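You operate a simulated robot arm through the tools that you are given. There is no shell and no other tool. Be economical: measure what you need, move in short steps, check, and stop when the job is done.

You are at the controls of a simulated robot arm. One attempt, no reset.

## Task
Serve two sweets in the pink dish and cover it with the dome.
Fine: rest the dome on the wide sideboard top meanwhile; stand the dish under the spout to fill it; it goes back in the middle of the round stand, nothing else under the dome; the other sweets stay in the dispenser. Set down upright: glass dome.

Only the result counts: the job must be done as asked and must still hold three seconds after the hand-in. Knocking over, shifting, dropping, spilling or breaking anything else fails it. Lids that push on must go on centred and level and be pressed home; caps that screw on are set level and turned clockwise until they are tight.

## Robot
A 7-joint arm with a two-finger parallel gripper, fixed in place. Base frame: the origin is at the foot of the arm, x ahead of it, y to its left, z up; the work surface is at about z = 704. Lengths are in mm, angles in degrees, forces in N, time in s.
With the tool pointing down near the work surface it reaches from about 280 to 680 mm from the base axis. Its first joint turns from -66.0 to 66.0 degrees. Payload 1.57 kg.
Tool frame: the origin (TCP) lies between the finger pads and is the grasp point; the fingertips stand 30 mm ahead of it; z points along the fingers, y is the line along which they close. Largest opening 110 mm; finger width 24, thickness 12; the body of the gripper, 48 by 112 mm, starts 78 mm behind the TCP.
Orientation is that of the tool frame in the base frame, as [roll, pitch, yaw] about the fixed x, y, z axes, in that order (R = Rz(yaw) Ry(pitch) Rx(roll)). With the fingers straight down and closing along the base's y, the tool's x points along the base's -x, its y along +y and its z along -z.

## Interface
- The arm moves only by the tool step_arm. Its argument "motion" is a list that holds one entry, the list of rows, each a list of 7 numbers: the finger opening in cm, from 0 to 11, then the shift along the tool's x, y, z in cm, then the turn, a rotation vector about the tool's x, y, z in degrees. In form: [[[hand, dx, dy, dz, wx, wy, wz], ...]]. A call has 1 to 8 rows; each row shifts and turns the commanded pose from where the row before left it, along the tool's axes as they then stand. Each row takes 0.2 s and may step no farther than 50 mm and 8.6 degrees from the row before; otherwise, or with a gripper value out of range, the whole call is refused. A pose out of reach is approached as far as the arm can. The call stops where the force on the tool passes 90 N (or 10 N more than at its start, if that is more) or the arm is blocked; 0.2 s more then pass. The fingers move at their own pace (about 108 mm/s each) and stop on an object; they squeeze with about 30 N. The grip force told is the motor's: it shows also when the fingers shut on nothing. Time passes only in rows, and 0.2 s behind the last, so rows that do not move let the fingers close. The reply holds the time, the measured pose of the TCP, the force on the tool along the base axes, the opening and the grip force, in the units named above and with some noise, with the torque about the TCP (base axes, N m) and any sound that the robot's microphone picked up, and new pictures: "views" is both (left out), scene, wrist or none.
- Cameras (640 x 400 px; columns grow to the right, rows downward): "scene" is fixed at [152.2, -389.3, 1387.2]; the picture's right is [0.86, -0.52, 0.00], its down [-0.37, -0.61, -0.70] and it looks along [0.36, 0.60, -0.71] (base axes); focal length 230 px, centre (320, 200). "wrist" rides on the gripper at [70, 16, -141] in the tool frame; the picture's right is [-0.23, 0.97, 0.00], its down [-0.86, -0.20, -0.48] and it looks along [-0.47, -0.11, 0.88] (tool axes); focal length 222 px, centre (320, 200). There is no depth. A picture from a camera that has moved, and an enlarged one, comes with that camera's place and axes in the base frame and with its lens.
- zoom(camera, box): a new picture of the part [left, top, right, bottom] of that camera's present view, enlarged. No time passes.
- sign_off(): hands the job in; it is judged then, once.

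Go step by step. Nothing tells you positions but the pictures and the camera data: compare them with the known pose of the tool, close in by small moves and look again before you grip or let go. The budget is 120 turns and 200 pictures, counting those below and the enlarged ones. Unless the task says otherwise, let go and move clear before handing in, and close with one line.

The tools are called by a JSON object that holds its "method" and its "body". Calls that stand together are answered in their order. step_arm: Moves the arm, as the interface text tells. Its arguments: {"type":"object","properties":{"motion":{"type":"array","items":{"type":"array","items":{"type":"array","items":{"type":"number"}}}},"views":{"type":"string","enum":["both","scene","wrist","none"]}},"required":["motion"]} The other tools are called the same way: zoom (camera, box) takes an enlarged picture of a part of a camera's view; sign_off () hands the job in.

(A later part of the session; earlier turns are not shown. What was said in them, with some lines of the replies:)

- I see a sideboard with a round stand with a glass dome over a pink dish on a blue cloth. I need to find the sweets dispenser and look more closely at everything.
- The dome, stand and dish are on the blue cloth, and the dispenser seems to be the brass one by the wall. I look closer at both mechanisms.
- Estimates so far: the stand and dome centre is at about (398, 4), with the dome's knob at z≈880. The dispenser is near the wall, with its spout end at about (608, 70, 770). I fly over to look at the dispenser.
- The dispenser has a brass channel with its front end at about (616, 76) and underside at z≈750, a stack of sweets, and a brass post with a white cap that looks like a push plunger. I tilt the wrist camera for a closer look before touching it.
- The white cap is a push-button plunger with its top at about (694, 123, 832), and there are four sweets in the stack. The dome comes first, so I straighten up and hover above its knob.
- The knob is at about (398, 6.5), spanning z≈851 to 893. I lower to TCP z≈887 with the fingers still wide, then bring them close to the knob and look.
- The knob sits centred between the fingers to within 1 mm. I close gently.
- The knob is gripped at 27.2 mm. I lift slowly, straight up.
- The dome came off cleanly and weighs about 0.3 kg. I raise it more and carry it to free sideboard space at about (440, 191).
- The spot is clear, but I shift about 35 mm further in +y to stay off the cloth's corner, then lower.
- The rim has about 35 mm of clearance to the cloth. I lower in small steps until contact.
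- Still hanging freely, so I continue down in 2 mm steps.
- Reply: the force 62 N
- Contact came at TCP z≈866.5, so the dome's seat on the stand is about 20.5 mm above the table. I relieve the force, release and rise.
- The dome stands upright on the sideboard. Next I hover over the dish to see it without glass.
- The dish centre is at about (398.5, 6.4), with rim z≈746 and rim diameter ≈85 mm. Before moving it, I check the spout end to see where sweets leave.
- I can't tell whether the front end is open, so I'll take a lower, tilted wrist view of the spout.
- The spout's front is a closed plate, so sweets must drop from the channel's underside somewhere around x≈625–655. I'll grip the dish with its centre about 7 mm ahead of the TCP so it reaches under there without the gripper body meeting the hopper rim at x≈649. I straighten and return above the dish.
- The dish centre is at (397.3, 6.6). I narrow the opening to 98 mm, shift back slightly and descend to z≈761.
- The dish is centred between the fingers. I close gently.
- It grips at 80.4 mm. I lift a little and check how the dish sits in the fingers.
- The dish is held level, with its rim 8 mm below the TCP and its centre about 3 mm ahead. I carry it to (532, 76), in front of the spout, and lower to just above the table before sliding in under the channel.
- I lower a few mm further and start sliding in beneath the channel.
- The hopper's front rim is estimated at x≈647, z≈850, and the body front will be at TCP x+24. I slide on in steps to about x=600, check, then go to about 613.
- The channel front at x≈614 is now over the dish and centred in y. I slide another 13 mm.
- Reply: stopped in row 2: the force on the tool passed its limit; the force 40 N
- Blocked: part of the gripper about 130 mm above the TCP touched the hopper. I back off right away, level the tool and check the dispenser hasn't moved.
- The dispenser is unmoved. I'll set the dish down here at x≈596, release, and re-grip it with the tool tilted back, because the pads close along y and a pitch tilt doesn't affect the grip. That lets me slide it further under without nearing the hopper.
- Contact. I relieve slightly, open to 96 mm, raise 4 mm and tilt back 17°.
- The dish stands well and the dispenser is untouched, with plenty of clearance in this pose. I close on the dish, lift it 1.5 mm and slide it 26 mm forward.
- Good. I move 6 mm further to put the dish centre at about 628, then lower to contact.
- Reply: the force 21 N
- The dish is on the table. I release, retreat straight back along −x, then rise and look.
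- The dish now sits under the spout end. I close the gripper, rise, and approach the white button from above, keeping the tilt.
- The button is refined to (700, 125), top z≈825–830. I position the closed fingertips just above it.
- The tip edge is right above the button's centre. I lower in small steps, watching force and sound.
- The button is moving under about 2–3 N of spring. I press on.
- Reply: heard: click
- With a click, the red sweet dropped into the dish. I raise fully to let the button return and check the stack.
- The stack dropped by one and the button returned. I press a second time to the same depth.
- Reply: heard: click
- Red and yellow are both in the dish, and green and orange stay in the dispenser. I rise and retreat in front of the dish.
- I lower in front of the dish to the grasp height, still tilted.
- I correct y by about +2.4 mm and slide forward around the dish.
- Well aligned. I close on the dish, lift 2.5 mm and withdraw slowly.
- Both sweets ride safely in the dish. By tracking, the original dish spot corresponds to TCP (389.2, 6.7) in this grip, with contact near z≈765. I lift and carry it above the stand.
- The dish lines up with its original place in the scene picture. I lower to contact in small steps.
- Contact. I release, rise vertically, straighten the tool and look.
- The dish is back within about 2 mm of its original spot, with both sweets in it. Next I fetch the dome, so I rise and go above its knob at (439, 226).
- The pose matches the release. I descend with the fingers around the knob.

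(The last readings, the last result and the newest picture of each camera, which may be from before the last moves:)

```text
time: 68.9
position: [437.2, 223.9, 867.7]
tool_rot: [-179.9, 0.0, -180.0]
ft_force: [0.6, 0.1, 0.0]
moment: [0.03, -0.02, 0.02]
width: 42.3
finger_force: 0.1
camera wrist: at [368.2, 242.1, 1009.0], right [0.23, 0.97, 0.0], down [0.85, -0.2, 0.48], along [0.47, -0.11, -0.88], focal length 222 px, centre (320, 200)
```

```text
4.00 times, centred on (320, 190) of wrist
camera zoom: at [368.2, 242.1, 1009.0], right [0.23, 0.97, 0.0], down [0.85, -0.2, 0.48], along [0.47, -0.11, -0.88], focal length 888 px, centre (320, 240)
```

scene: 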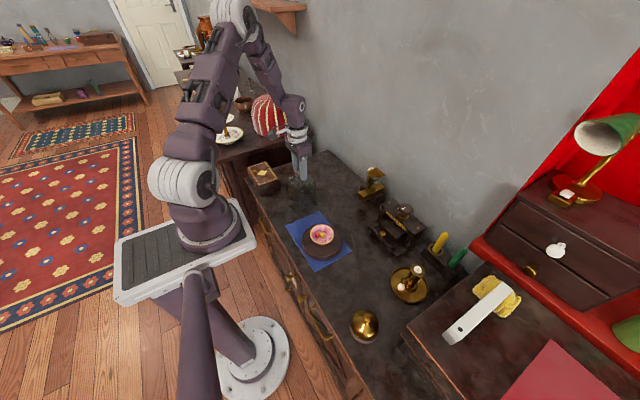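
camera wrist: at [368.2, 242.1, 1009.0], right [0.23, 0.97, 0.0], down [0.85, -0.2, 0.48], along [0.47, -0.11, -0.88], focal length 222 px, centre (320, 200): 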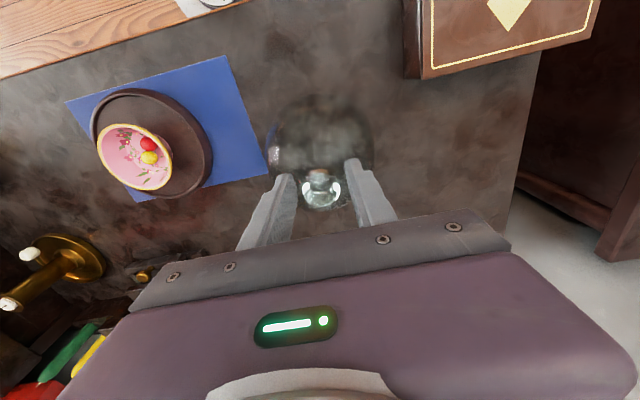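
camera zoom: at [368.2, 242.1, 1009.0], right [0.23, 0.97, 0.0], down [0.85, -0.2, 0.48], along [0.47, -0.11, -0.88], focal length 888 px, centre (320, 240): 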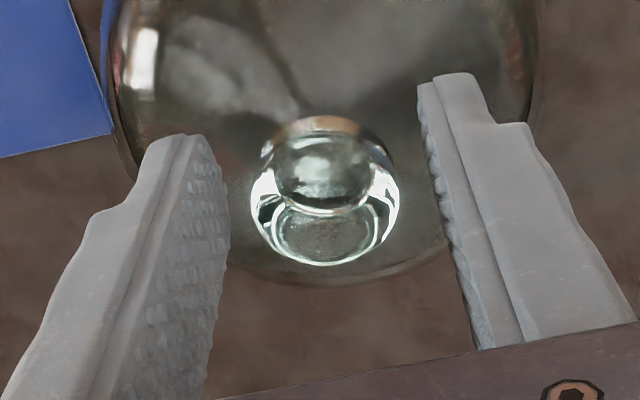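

The knob sits about 1.5 mm to +y of centre, so I shift and close gently, then lift.

{"method": "step_arm", "body": {"motion": [[[3.6, 0, 0.15, 0, 0, 0, 0], [3.0, 0, 0, 0, 0, 0, 0], [2.8, 0, 0, 0, 0, 0, 0], [2.6, 0, 0, 0, 0, 0, 0], [1.5, 0, 0, 0, 0, 0, 0], [0.5, 0, 0, 0, 0, 0, 0], [0.5, 0, 0, 0, 0, 0, 0]]], "views": "none"}}

{"method": "step_arm", "body": {"motion": [[[0.5, 0, 0, -0.5, 0, 0, 0], [0.5, 0, 0, -1.5, 0, 0, 0], [0.5, 0, 0, -3, 0, 0, 0], [0.5, 0, 0, -3, 0, 0, 0], [0.5, 0, 0, -3, 0, 0, 0], [0.5, 0, 0, 0, 0, 0, 0]]]}}

{"method": "zoom", "body": {"camera": "wrist", "box": [260, 140, 380, 240]}}

```text
time: 70.5
position: [438.5, 225.6, 867.2]
tool_rot: [-179.9, 0.1, 179.9]
ft_force: [-0.2, -0.2, 0.7]
moment: [-0.01, 0.02, 0.07]
width: 27.4
finger_force: 30.3
```

```text
time: 71.9
position: [439.3, 226.6, 976.5]
tool_rot: [-179.8, 0.0, 180.0]
ft_force: [-0.2, 0.2, -3.3]
moment: [0.0, -0.01, 0.03]
width: 27.5
finger_force: 29.7
camera wrist: at [368.2, 244.4, 1119.0], right [0.23, 0.97, 0.0], down [0.86, -0.2, 0.48], along [0.47, -0.11, -0.88], focal length 222 px, centre (320, 200)
```

scene: 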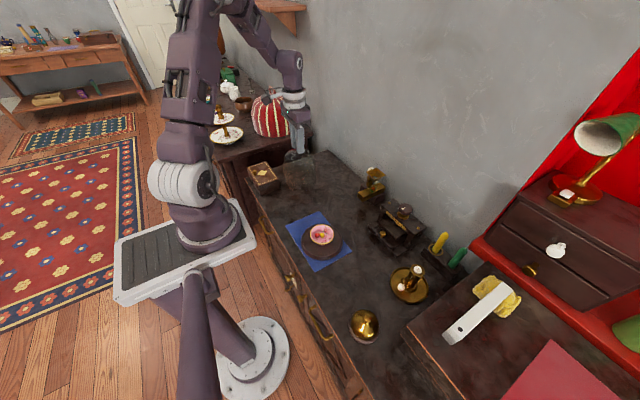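
wrist: 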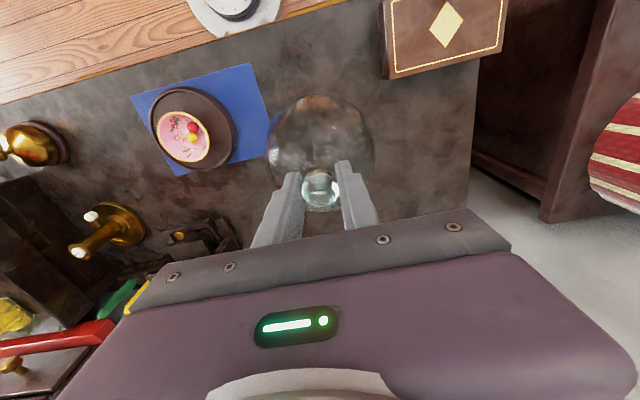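

```text
4.00 times, centred on (320, 190) of wrist
camera zoom: at [368.2, 244.4, 1119.0], right [0.23, 0.97, 0.0], down [0.86, -0.2, 0.48], along [0.47, -0.11, -0.88], focal length 888 px, centre (320, 240)
```

zoom: 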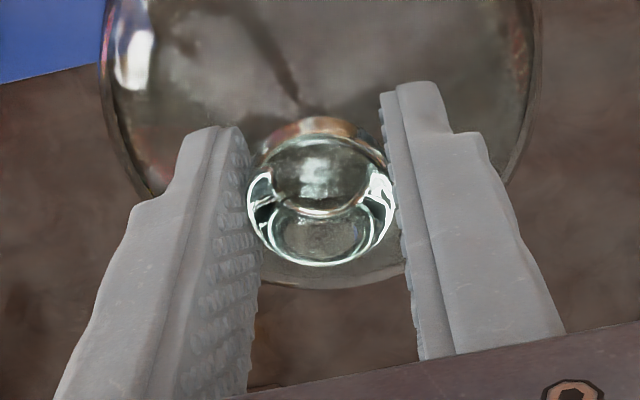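

The dome is held as before. I carry it back above the stand.

{"method": "step_arm", "body": {"motion": [[[0.5, 0.3, -1.7, 0, 0, 0, 0], [0.5, 0.7, -4.0, 0, 0, 0, 0], [0.5, 0.75, -4.1, 0, 0, 0, 0], [0.5, 0.75, -4.1, 0, 0, 0, 0], [0.5, 0.75, -4.1, 0, 0, 0, 0], [0.5, 0.69, -4.05, 0, 0, 0, 0], [0.5, 0, 0, 0, 0, 0, 0], [0.5, 0, 0, 0, 0, 0, 0]]]}}

{"method": "zoom", "body": {"camera": "scene", "box": [280, 170, 360, 260]}}

{"method": "zoom", "body": {"camera": "wrist", "box": [240, 60, 400, 220]}}

```text
time: 73.7
position: [398.4, 5.1, 977.7]
tool_rot: [-179.9, 0.0, 179.9]
ft_force: [-0.6, -0.5, -2.9]
moment: [-0.01, 0.02, -0.04]
width: 27.4
finger_force: 29.9
camera wrist: at [328.5, 22.6, 1120.6], right [0.23, 0.97, 0.0], down [0.85, -0.2, 0.48], along [0.47, -0.11, -0.88], focal length 222 px, centre (320, 200)
```

scene: 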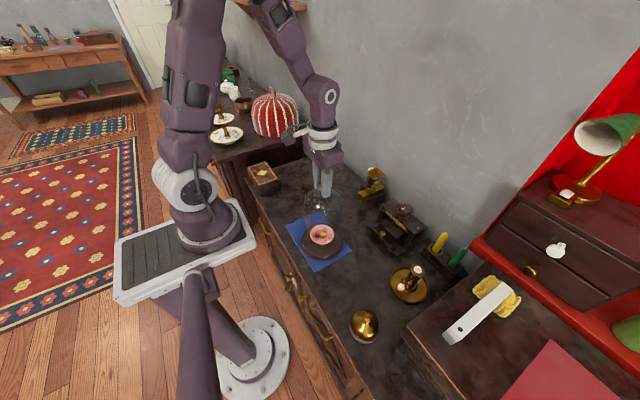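
wrist: 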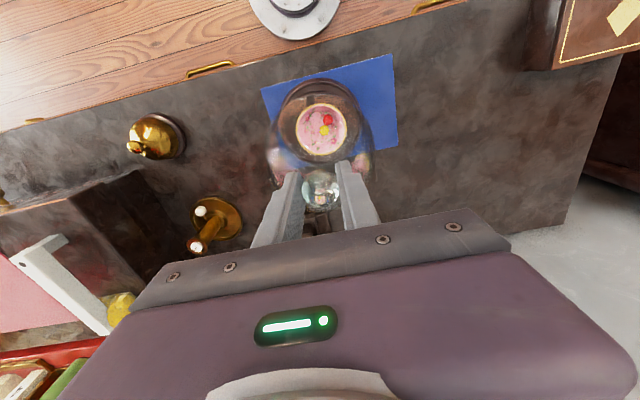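

```text
4.44 times, centred on (320, 215) of scene
camera zoom: at [152.2, -389.4, 1387.2], right [0.86, -0.52, 0.0], down [-0.37, -0.61, -0.7], along [0.36, 0.6, -0.71], focal length 1023 px, centre (320, 133)
```

zoom: 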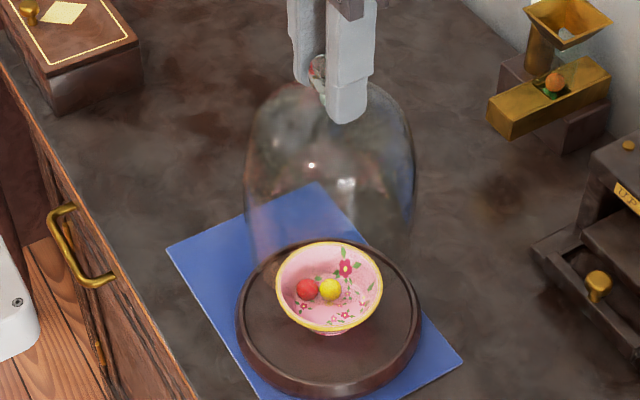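

```text
2.50 times, centred on (320, 140) of wrist
camera zoom: at [328.5, 22.6, 1120.6], right [0.23, 0.97, 0.0], down [0.85, -0.2, 0.48], along [0.47, -0.11, -0.88], focal length 555 px, centre (320, 350)
```

zoom: 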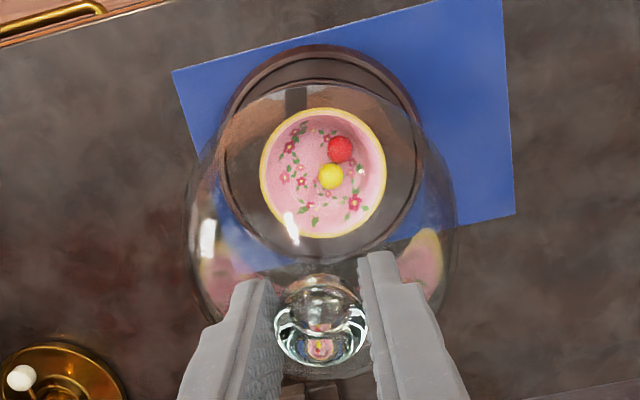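

The dome's axis lines up with the stand. I lower most of the way and check.

{"method": "step_arm", "body": {"motion": [[[0.5, 0, 0.05, 2, 0, 0, 0], [0.5, 0, 0, 2, 0, 0, 0], [0.5, 0, 0, 2, 0, 0, 0], [0.5, 0, 0, 1.5, 0, 0, 0], [0.5, 0, 0, 0, 0, 0, 0]]]}}

{"method": "zoom", "body": {"camera": "scene", "box": [285, 190, 355, 260]}}

{"method": "zoom", "body": {"camera": "wrist", "box": [240, 60, 400, 220]}}

```text
time: 74.9
position: [398.3, 6.9, 903.9]
tool_rot: [-179.9, 0.0, -179.9]
ft_force: [-0.8, -0.3, -3.4]
moment: [0.03, 0.01, 0.0]
width: 27.4
finger_force: 29.9
camera wrist: at [328.9, 24.1, 1044.9], right [0.23, 0.97, 0.0], down [0.85, -0.2, 0.48], along [0.47, -0.11, -0.88], focal length 222 px, centre (320, 200)
```

scene: 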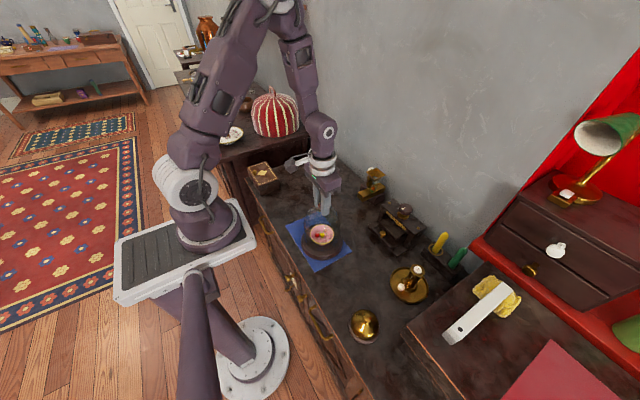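
wrist: 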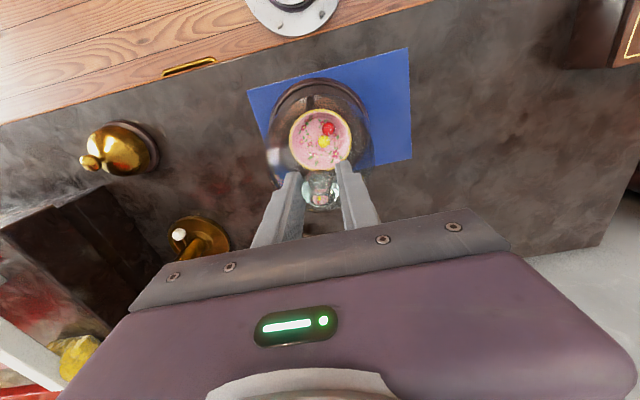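

```text
5.71 times, centred on (320, 225) of scene
camera zoom: at [152.2, -389.3, 1387.2], right [0.86, -0.52, 0.0], down [-0.37, -0.61, -0.7], along [0.36, 0.6, -0.71], focal length 1316 px, centre (320, 57)
```

zoom: 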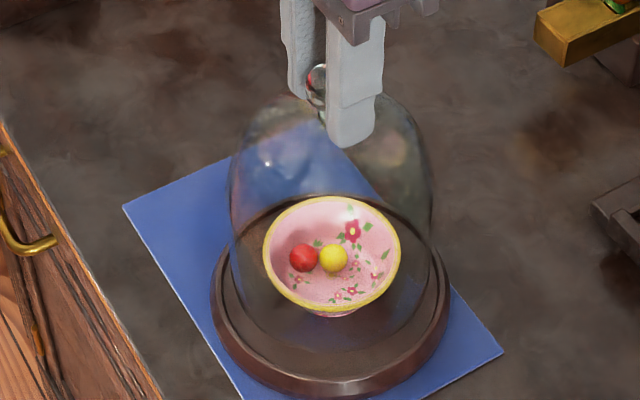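

```text
2.50 times, centred on (320, 140) of wrist
camera zoom: at [328.9, 24.1, 1044.9], right [0.23, 0.97, 0.0], down [0.85, -0.2, 0.48], along [0.47, -0.11, -0.88], focal length 555 px, centre (320, 350)
```

zoom: 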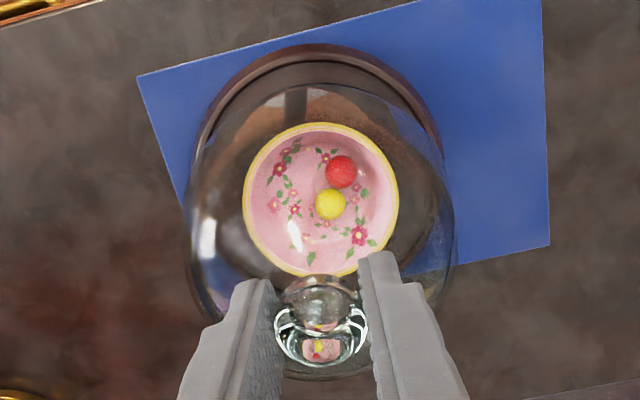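

Centred to within about 1 mm. I continue down to contact.

{"method": "step_arm", "body": {"motion": [[[0.5, 0, 0, 0.7, 0, 0, 0], [0.5, 0, 0, 0.5, 0, 0, 0], [0.5, 0, 0, 0, 0, 0, 0]]], "views": "none"}}

{"method": "step_arm", "body": {"motion": [[[0.5, 0, 0, 0.2, 0, 0, 0], [0.5, 0, 0, 0, 0, 0, 0]]], "views": "none"}}

{"method": "step_arm", "body": {"motion": [[[0.5, 0, 0, 0.1, 0, 0, 0], [0.5, 0, 0, 0, 0, 0, 0]]], "views": "none"}}

```text
time: 75.7
position: [397.9, 5.8, 890.8]
tool_rot: [-179.9, 0.0, -180.0]
ft_force: [-0.1, -0.5, -2.3]
moment: [0.01, 0.02, 0.01]
width: 27.1
finger_force: 30.2
```

```text
time: 76.3
position: [397.3, 5.7, 889.2]
tool_rot: [-179.8, 0.0, -179.9]
ft_force: [-0.4, -0.1, -3.5]
moment: [0.02, 0.0, -0.02]
width: 27.3
finger_force: 29.9
```

```text
time: 76.9
position: [398.7, 4.7, 887.4]
tool_rot: [-179.9, -0.1, -179.9]
ft_force: [0.0, -0.5, -2.6]
moment: [0.03, 0.02, -0.03]
width: 27.4
finger_force: 30.1
```

{"method": "step_arm", "body": {"motion": [[[0.5, 0, 0, 0.1, 0, 0, 0], [0.5, 0, 0, 0, 0, 0, 0]]], "views": "none"}}

{"method": "step_arm", "body": {"motion": [[[0.5, 0, 0, 0.08, 0, 0, 0], [0.5, 0, 0, 0, 0, 0, 0]]]}}

{"method": "zoom", "body": {"camera": "scene", "box": [285, 190, 355, 260]}}

```text
time: 77.5
position: [399.0, 6.8, 887.8]
tool_rot: [-179.9, 0.2, 179.9]
ft_force: [-0.7, -1.2, 17.2]
moment: [-0.02, 0.36, 0.05]
width: 27.4
finger_force: 30.2
```

```text
time: 78.1
position: [399.2, 6.4, 886.0]
tool_rot: [-179.9, 0.2, 179.9]
ft_force: [-1.4, -1.7, 19.0]
moment: [0.01, -0.13, 0.01]
width: 27.5
finger_force: 29.6
camera wrist: at [328.7, 23.5, 1028.2], right [0.23, 0.97, 0.0], down [0.85, -0.2, 0.48], along [0.47, -0.11, -0.88], focal length 222 px, centre (320, 200)
```

scene: 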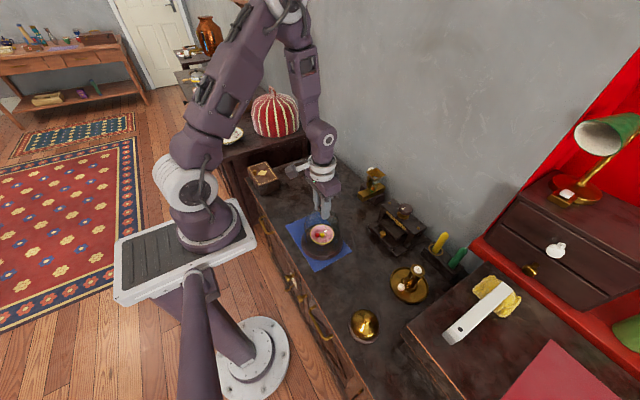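
wrist: 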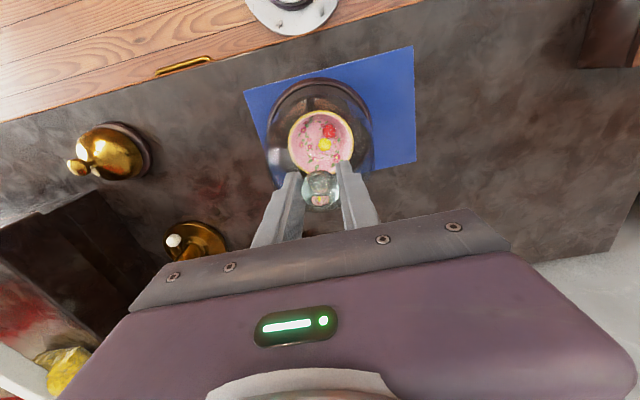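

```text
5.71 times, centred on (320, 225) of scene
camera zoom: at [151.9, -389.4, 1387.2], right [0.86, -0.52, 0.0], down [-0.37, -0.61, -0.7], along [0.36, 0.6, -0.71], focal length 1316 px, centre (320, 57)
```

zoom: 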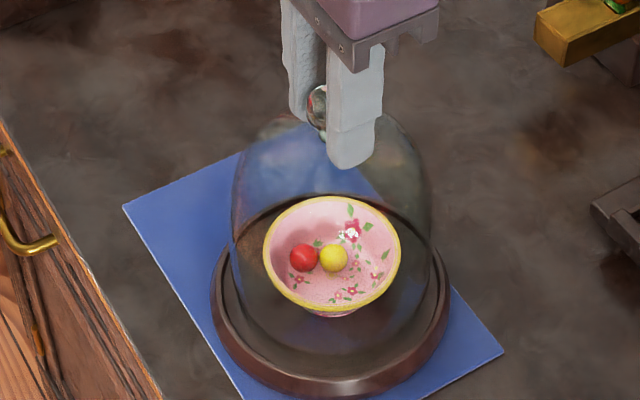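

Contact, and it seems to have settled. I press 1 mm more to confirm that it's seated.

{"method": "step_arm", "body": {"motion": [[[0.5, 0, 0, 0.08, 0, 0, 0], [0.5, 0, 0, 0, 0, 0, 0]]], "views": "none"}}

{"method": "zoom", "body": {"camera": "scene", "box": [295, 215, 350, 265]}}

{"method": "zoom", "body": {"camera": "wrist", "box": [250, 70, 390, 210]}}

```text
time: 78.7
position: [398.6, 5.2, 885.4]
tool_rot: [-180.0, 0.1, 180.0]
ft_force: [-2.1, -1.5, 40.0]
moment: [0.01, 0.08, 0.03]
width: 27.5
finger_force: 30.1
```

```text
8.00 times, centred on (322, 240) of scene
camera zoom: at [151.6, -389.4, 1387.3], right [0.86, -0.52, 0.0], down [-0.37, -0.61, -0.7], along [0.36, 0.6, -0.71], focal length 1842 px, centre (300, -120)
```

zoom: 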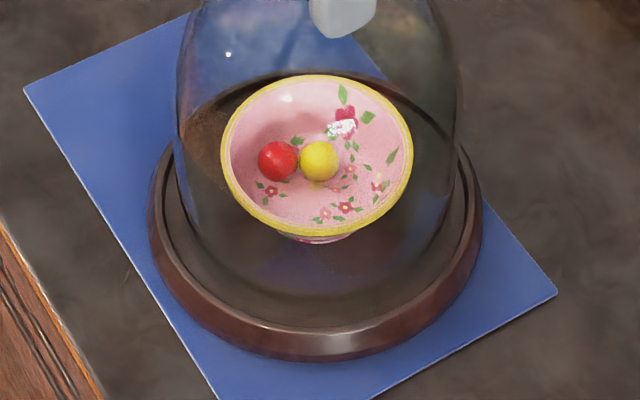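

```text
2.86 times, centred on (320, 140) of wrist
camera zoom: at [328.6, 23.5, 1027.6], right [0.23, 0.97, 0.0], down [0.85, -0.2, 0.48], along [0.47, -0.11, -0.88], focal length 635 px, centre (320, 371)
```

zoom: 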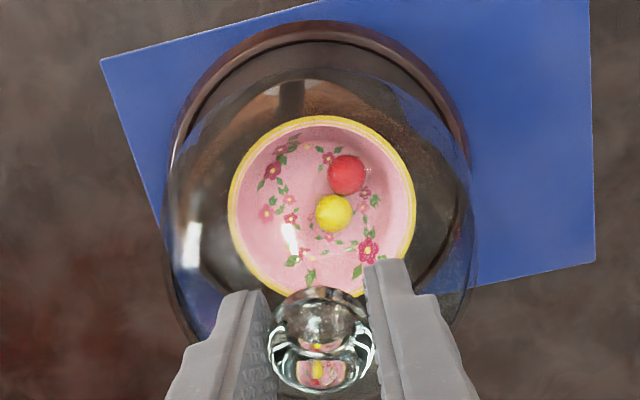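

It seats solidly, with force rising stiffly and the tool level. I relieve, release slowly and rise.

{"method": "step_arm", "body": {"motion": [[[0.5, 0, 0, -0.1, 0, 0, 0], [0.5, 0, 0, -0.05, 0, 0, 0], [2.9, 0, 0, 0, 0, 0, 0], [3.6, 0, 0, 0, 0, 0, 0], [4.6, 0, 0, 0, 0, 0, 0], [4.8, 0, 0, 0, 0, 0, 0]]], "views": "none"}}

{"method": "step_arm", "body": {"motion": [[[5, 0, 0, -2, 0, 0, 0], [6, 0, 0, -4, 0, 0, 0], [8, 0, 0, -4.5, 0, 0, 0], [8, 0, 0, -4.5, 0, 0, 0], [8, 0, 0, 0, 0, 0, 0]]]}}

{"method": "zoom", "body": {"camera": "scene", "box": [280, 190, 360, 270]}}

{"method": "zoom", "body": {"camera": "wrist", "box": [250, 50, 400, 190]}}

```text
time: 80.1
position: [399.2, 5.5, 887.0]
tool_rot: [180.0, 0.1, -179.9]
ft_force: [-0.7, 0.7, -0.2]
moment: [-0.01, 0.01, -0.04]
width: 48.1
finger_force: 0.0
```

```text
time: 81.3
position: [398.6, 6.6, 1039.3]
tool_rot: [-179.8, -0.1, -180.0]
ft_force: [0.0, -0.3, 0.0]
moment: [0.0, 0.0, -0.03]
width: 80.1
finger_force: 0.0
camera wrist: at [328.9, 23.4, 1179.5], right [0.23, 0.97, 0.0], down [0.85, -0.2, 0.48], along [0.47, -0.11, -0.88], focal length 222 px, centre (320, 200)
```

scene: 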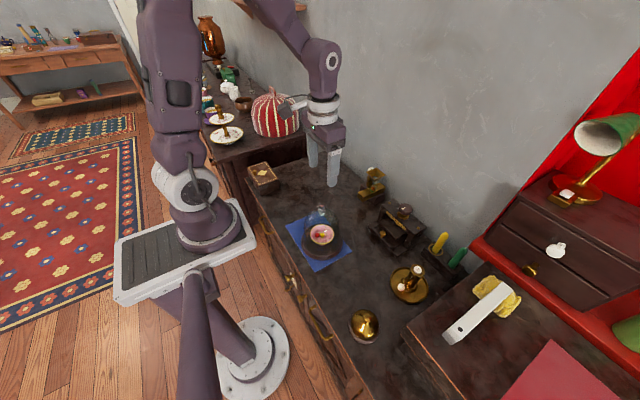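
wrist: 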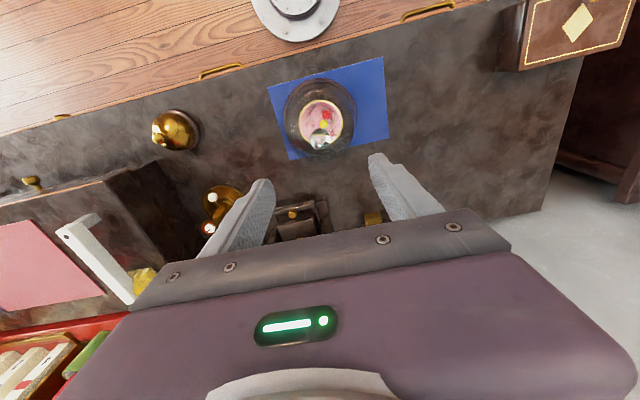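

```text
5.00 times, centred on (320, 230) of scene
camera zoom: at [152.2, -389.3, 1387.2], right [0.86, -0.52, 0.0], down [-0.37, -0.61, -0.7], along [0.36, 0.6, -0.71], focal length 1151 px, centre (320, 50)
```

zoom: 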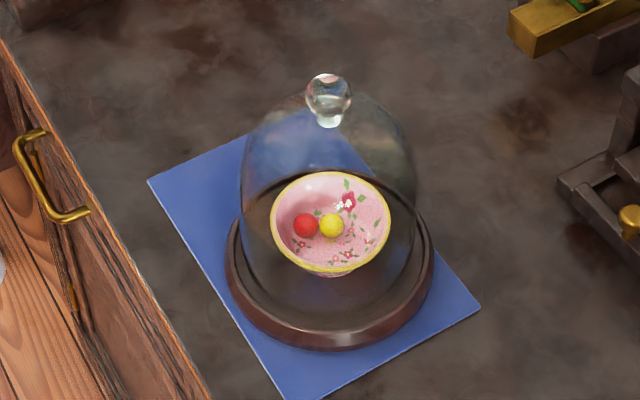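

```text
2.86 times, centred on (325, 120) of wrist
camera zoom: at [328.9, 23.4, 1179.5], right [0.23, 0.97, 0.0], down [0.85, -0.2, 0.48], along [0.47, -0.11, -0.88], focal length 635 px, centre (306, 429)
```

zoom: 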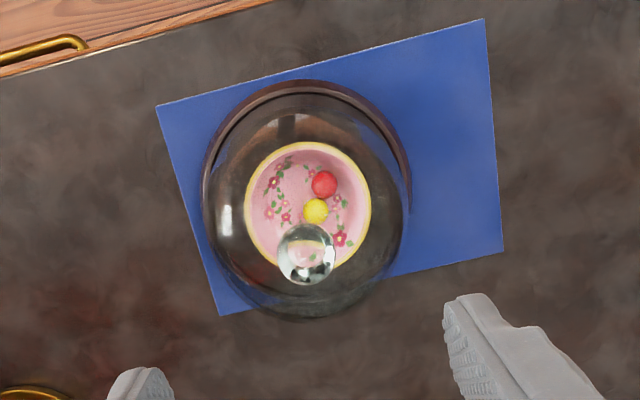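

The dome is seated in its original place over the dish, with the red and yellow sweets inside and two sweets left in the dispenser. The gripper is clear, so I hand in.

{"method": "sign_off", "body": {}}

```text
The job is handed in.
```

Handed in: two sweets (red and yellow) are in the pink dish, the dish is in the middle of the round stand under the glass dome, and the other two sweets are still in the dispenser. The gripper bumped the dispenser's hopper once while I was sliding the dish in, but the pictures showed no shift.
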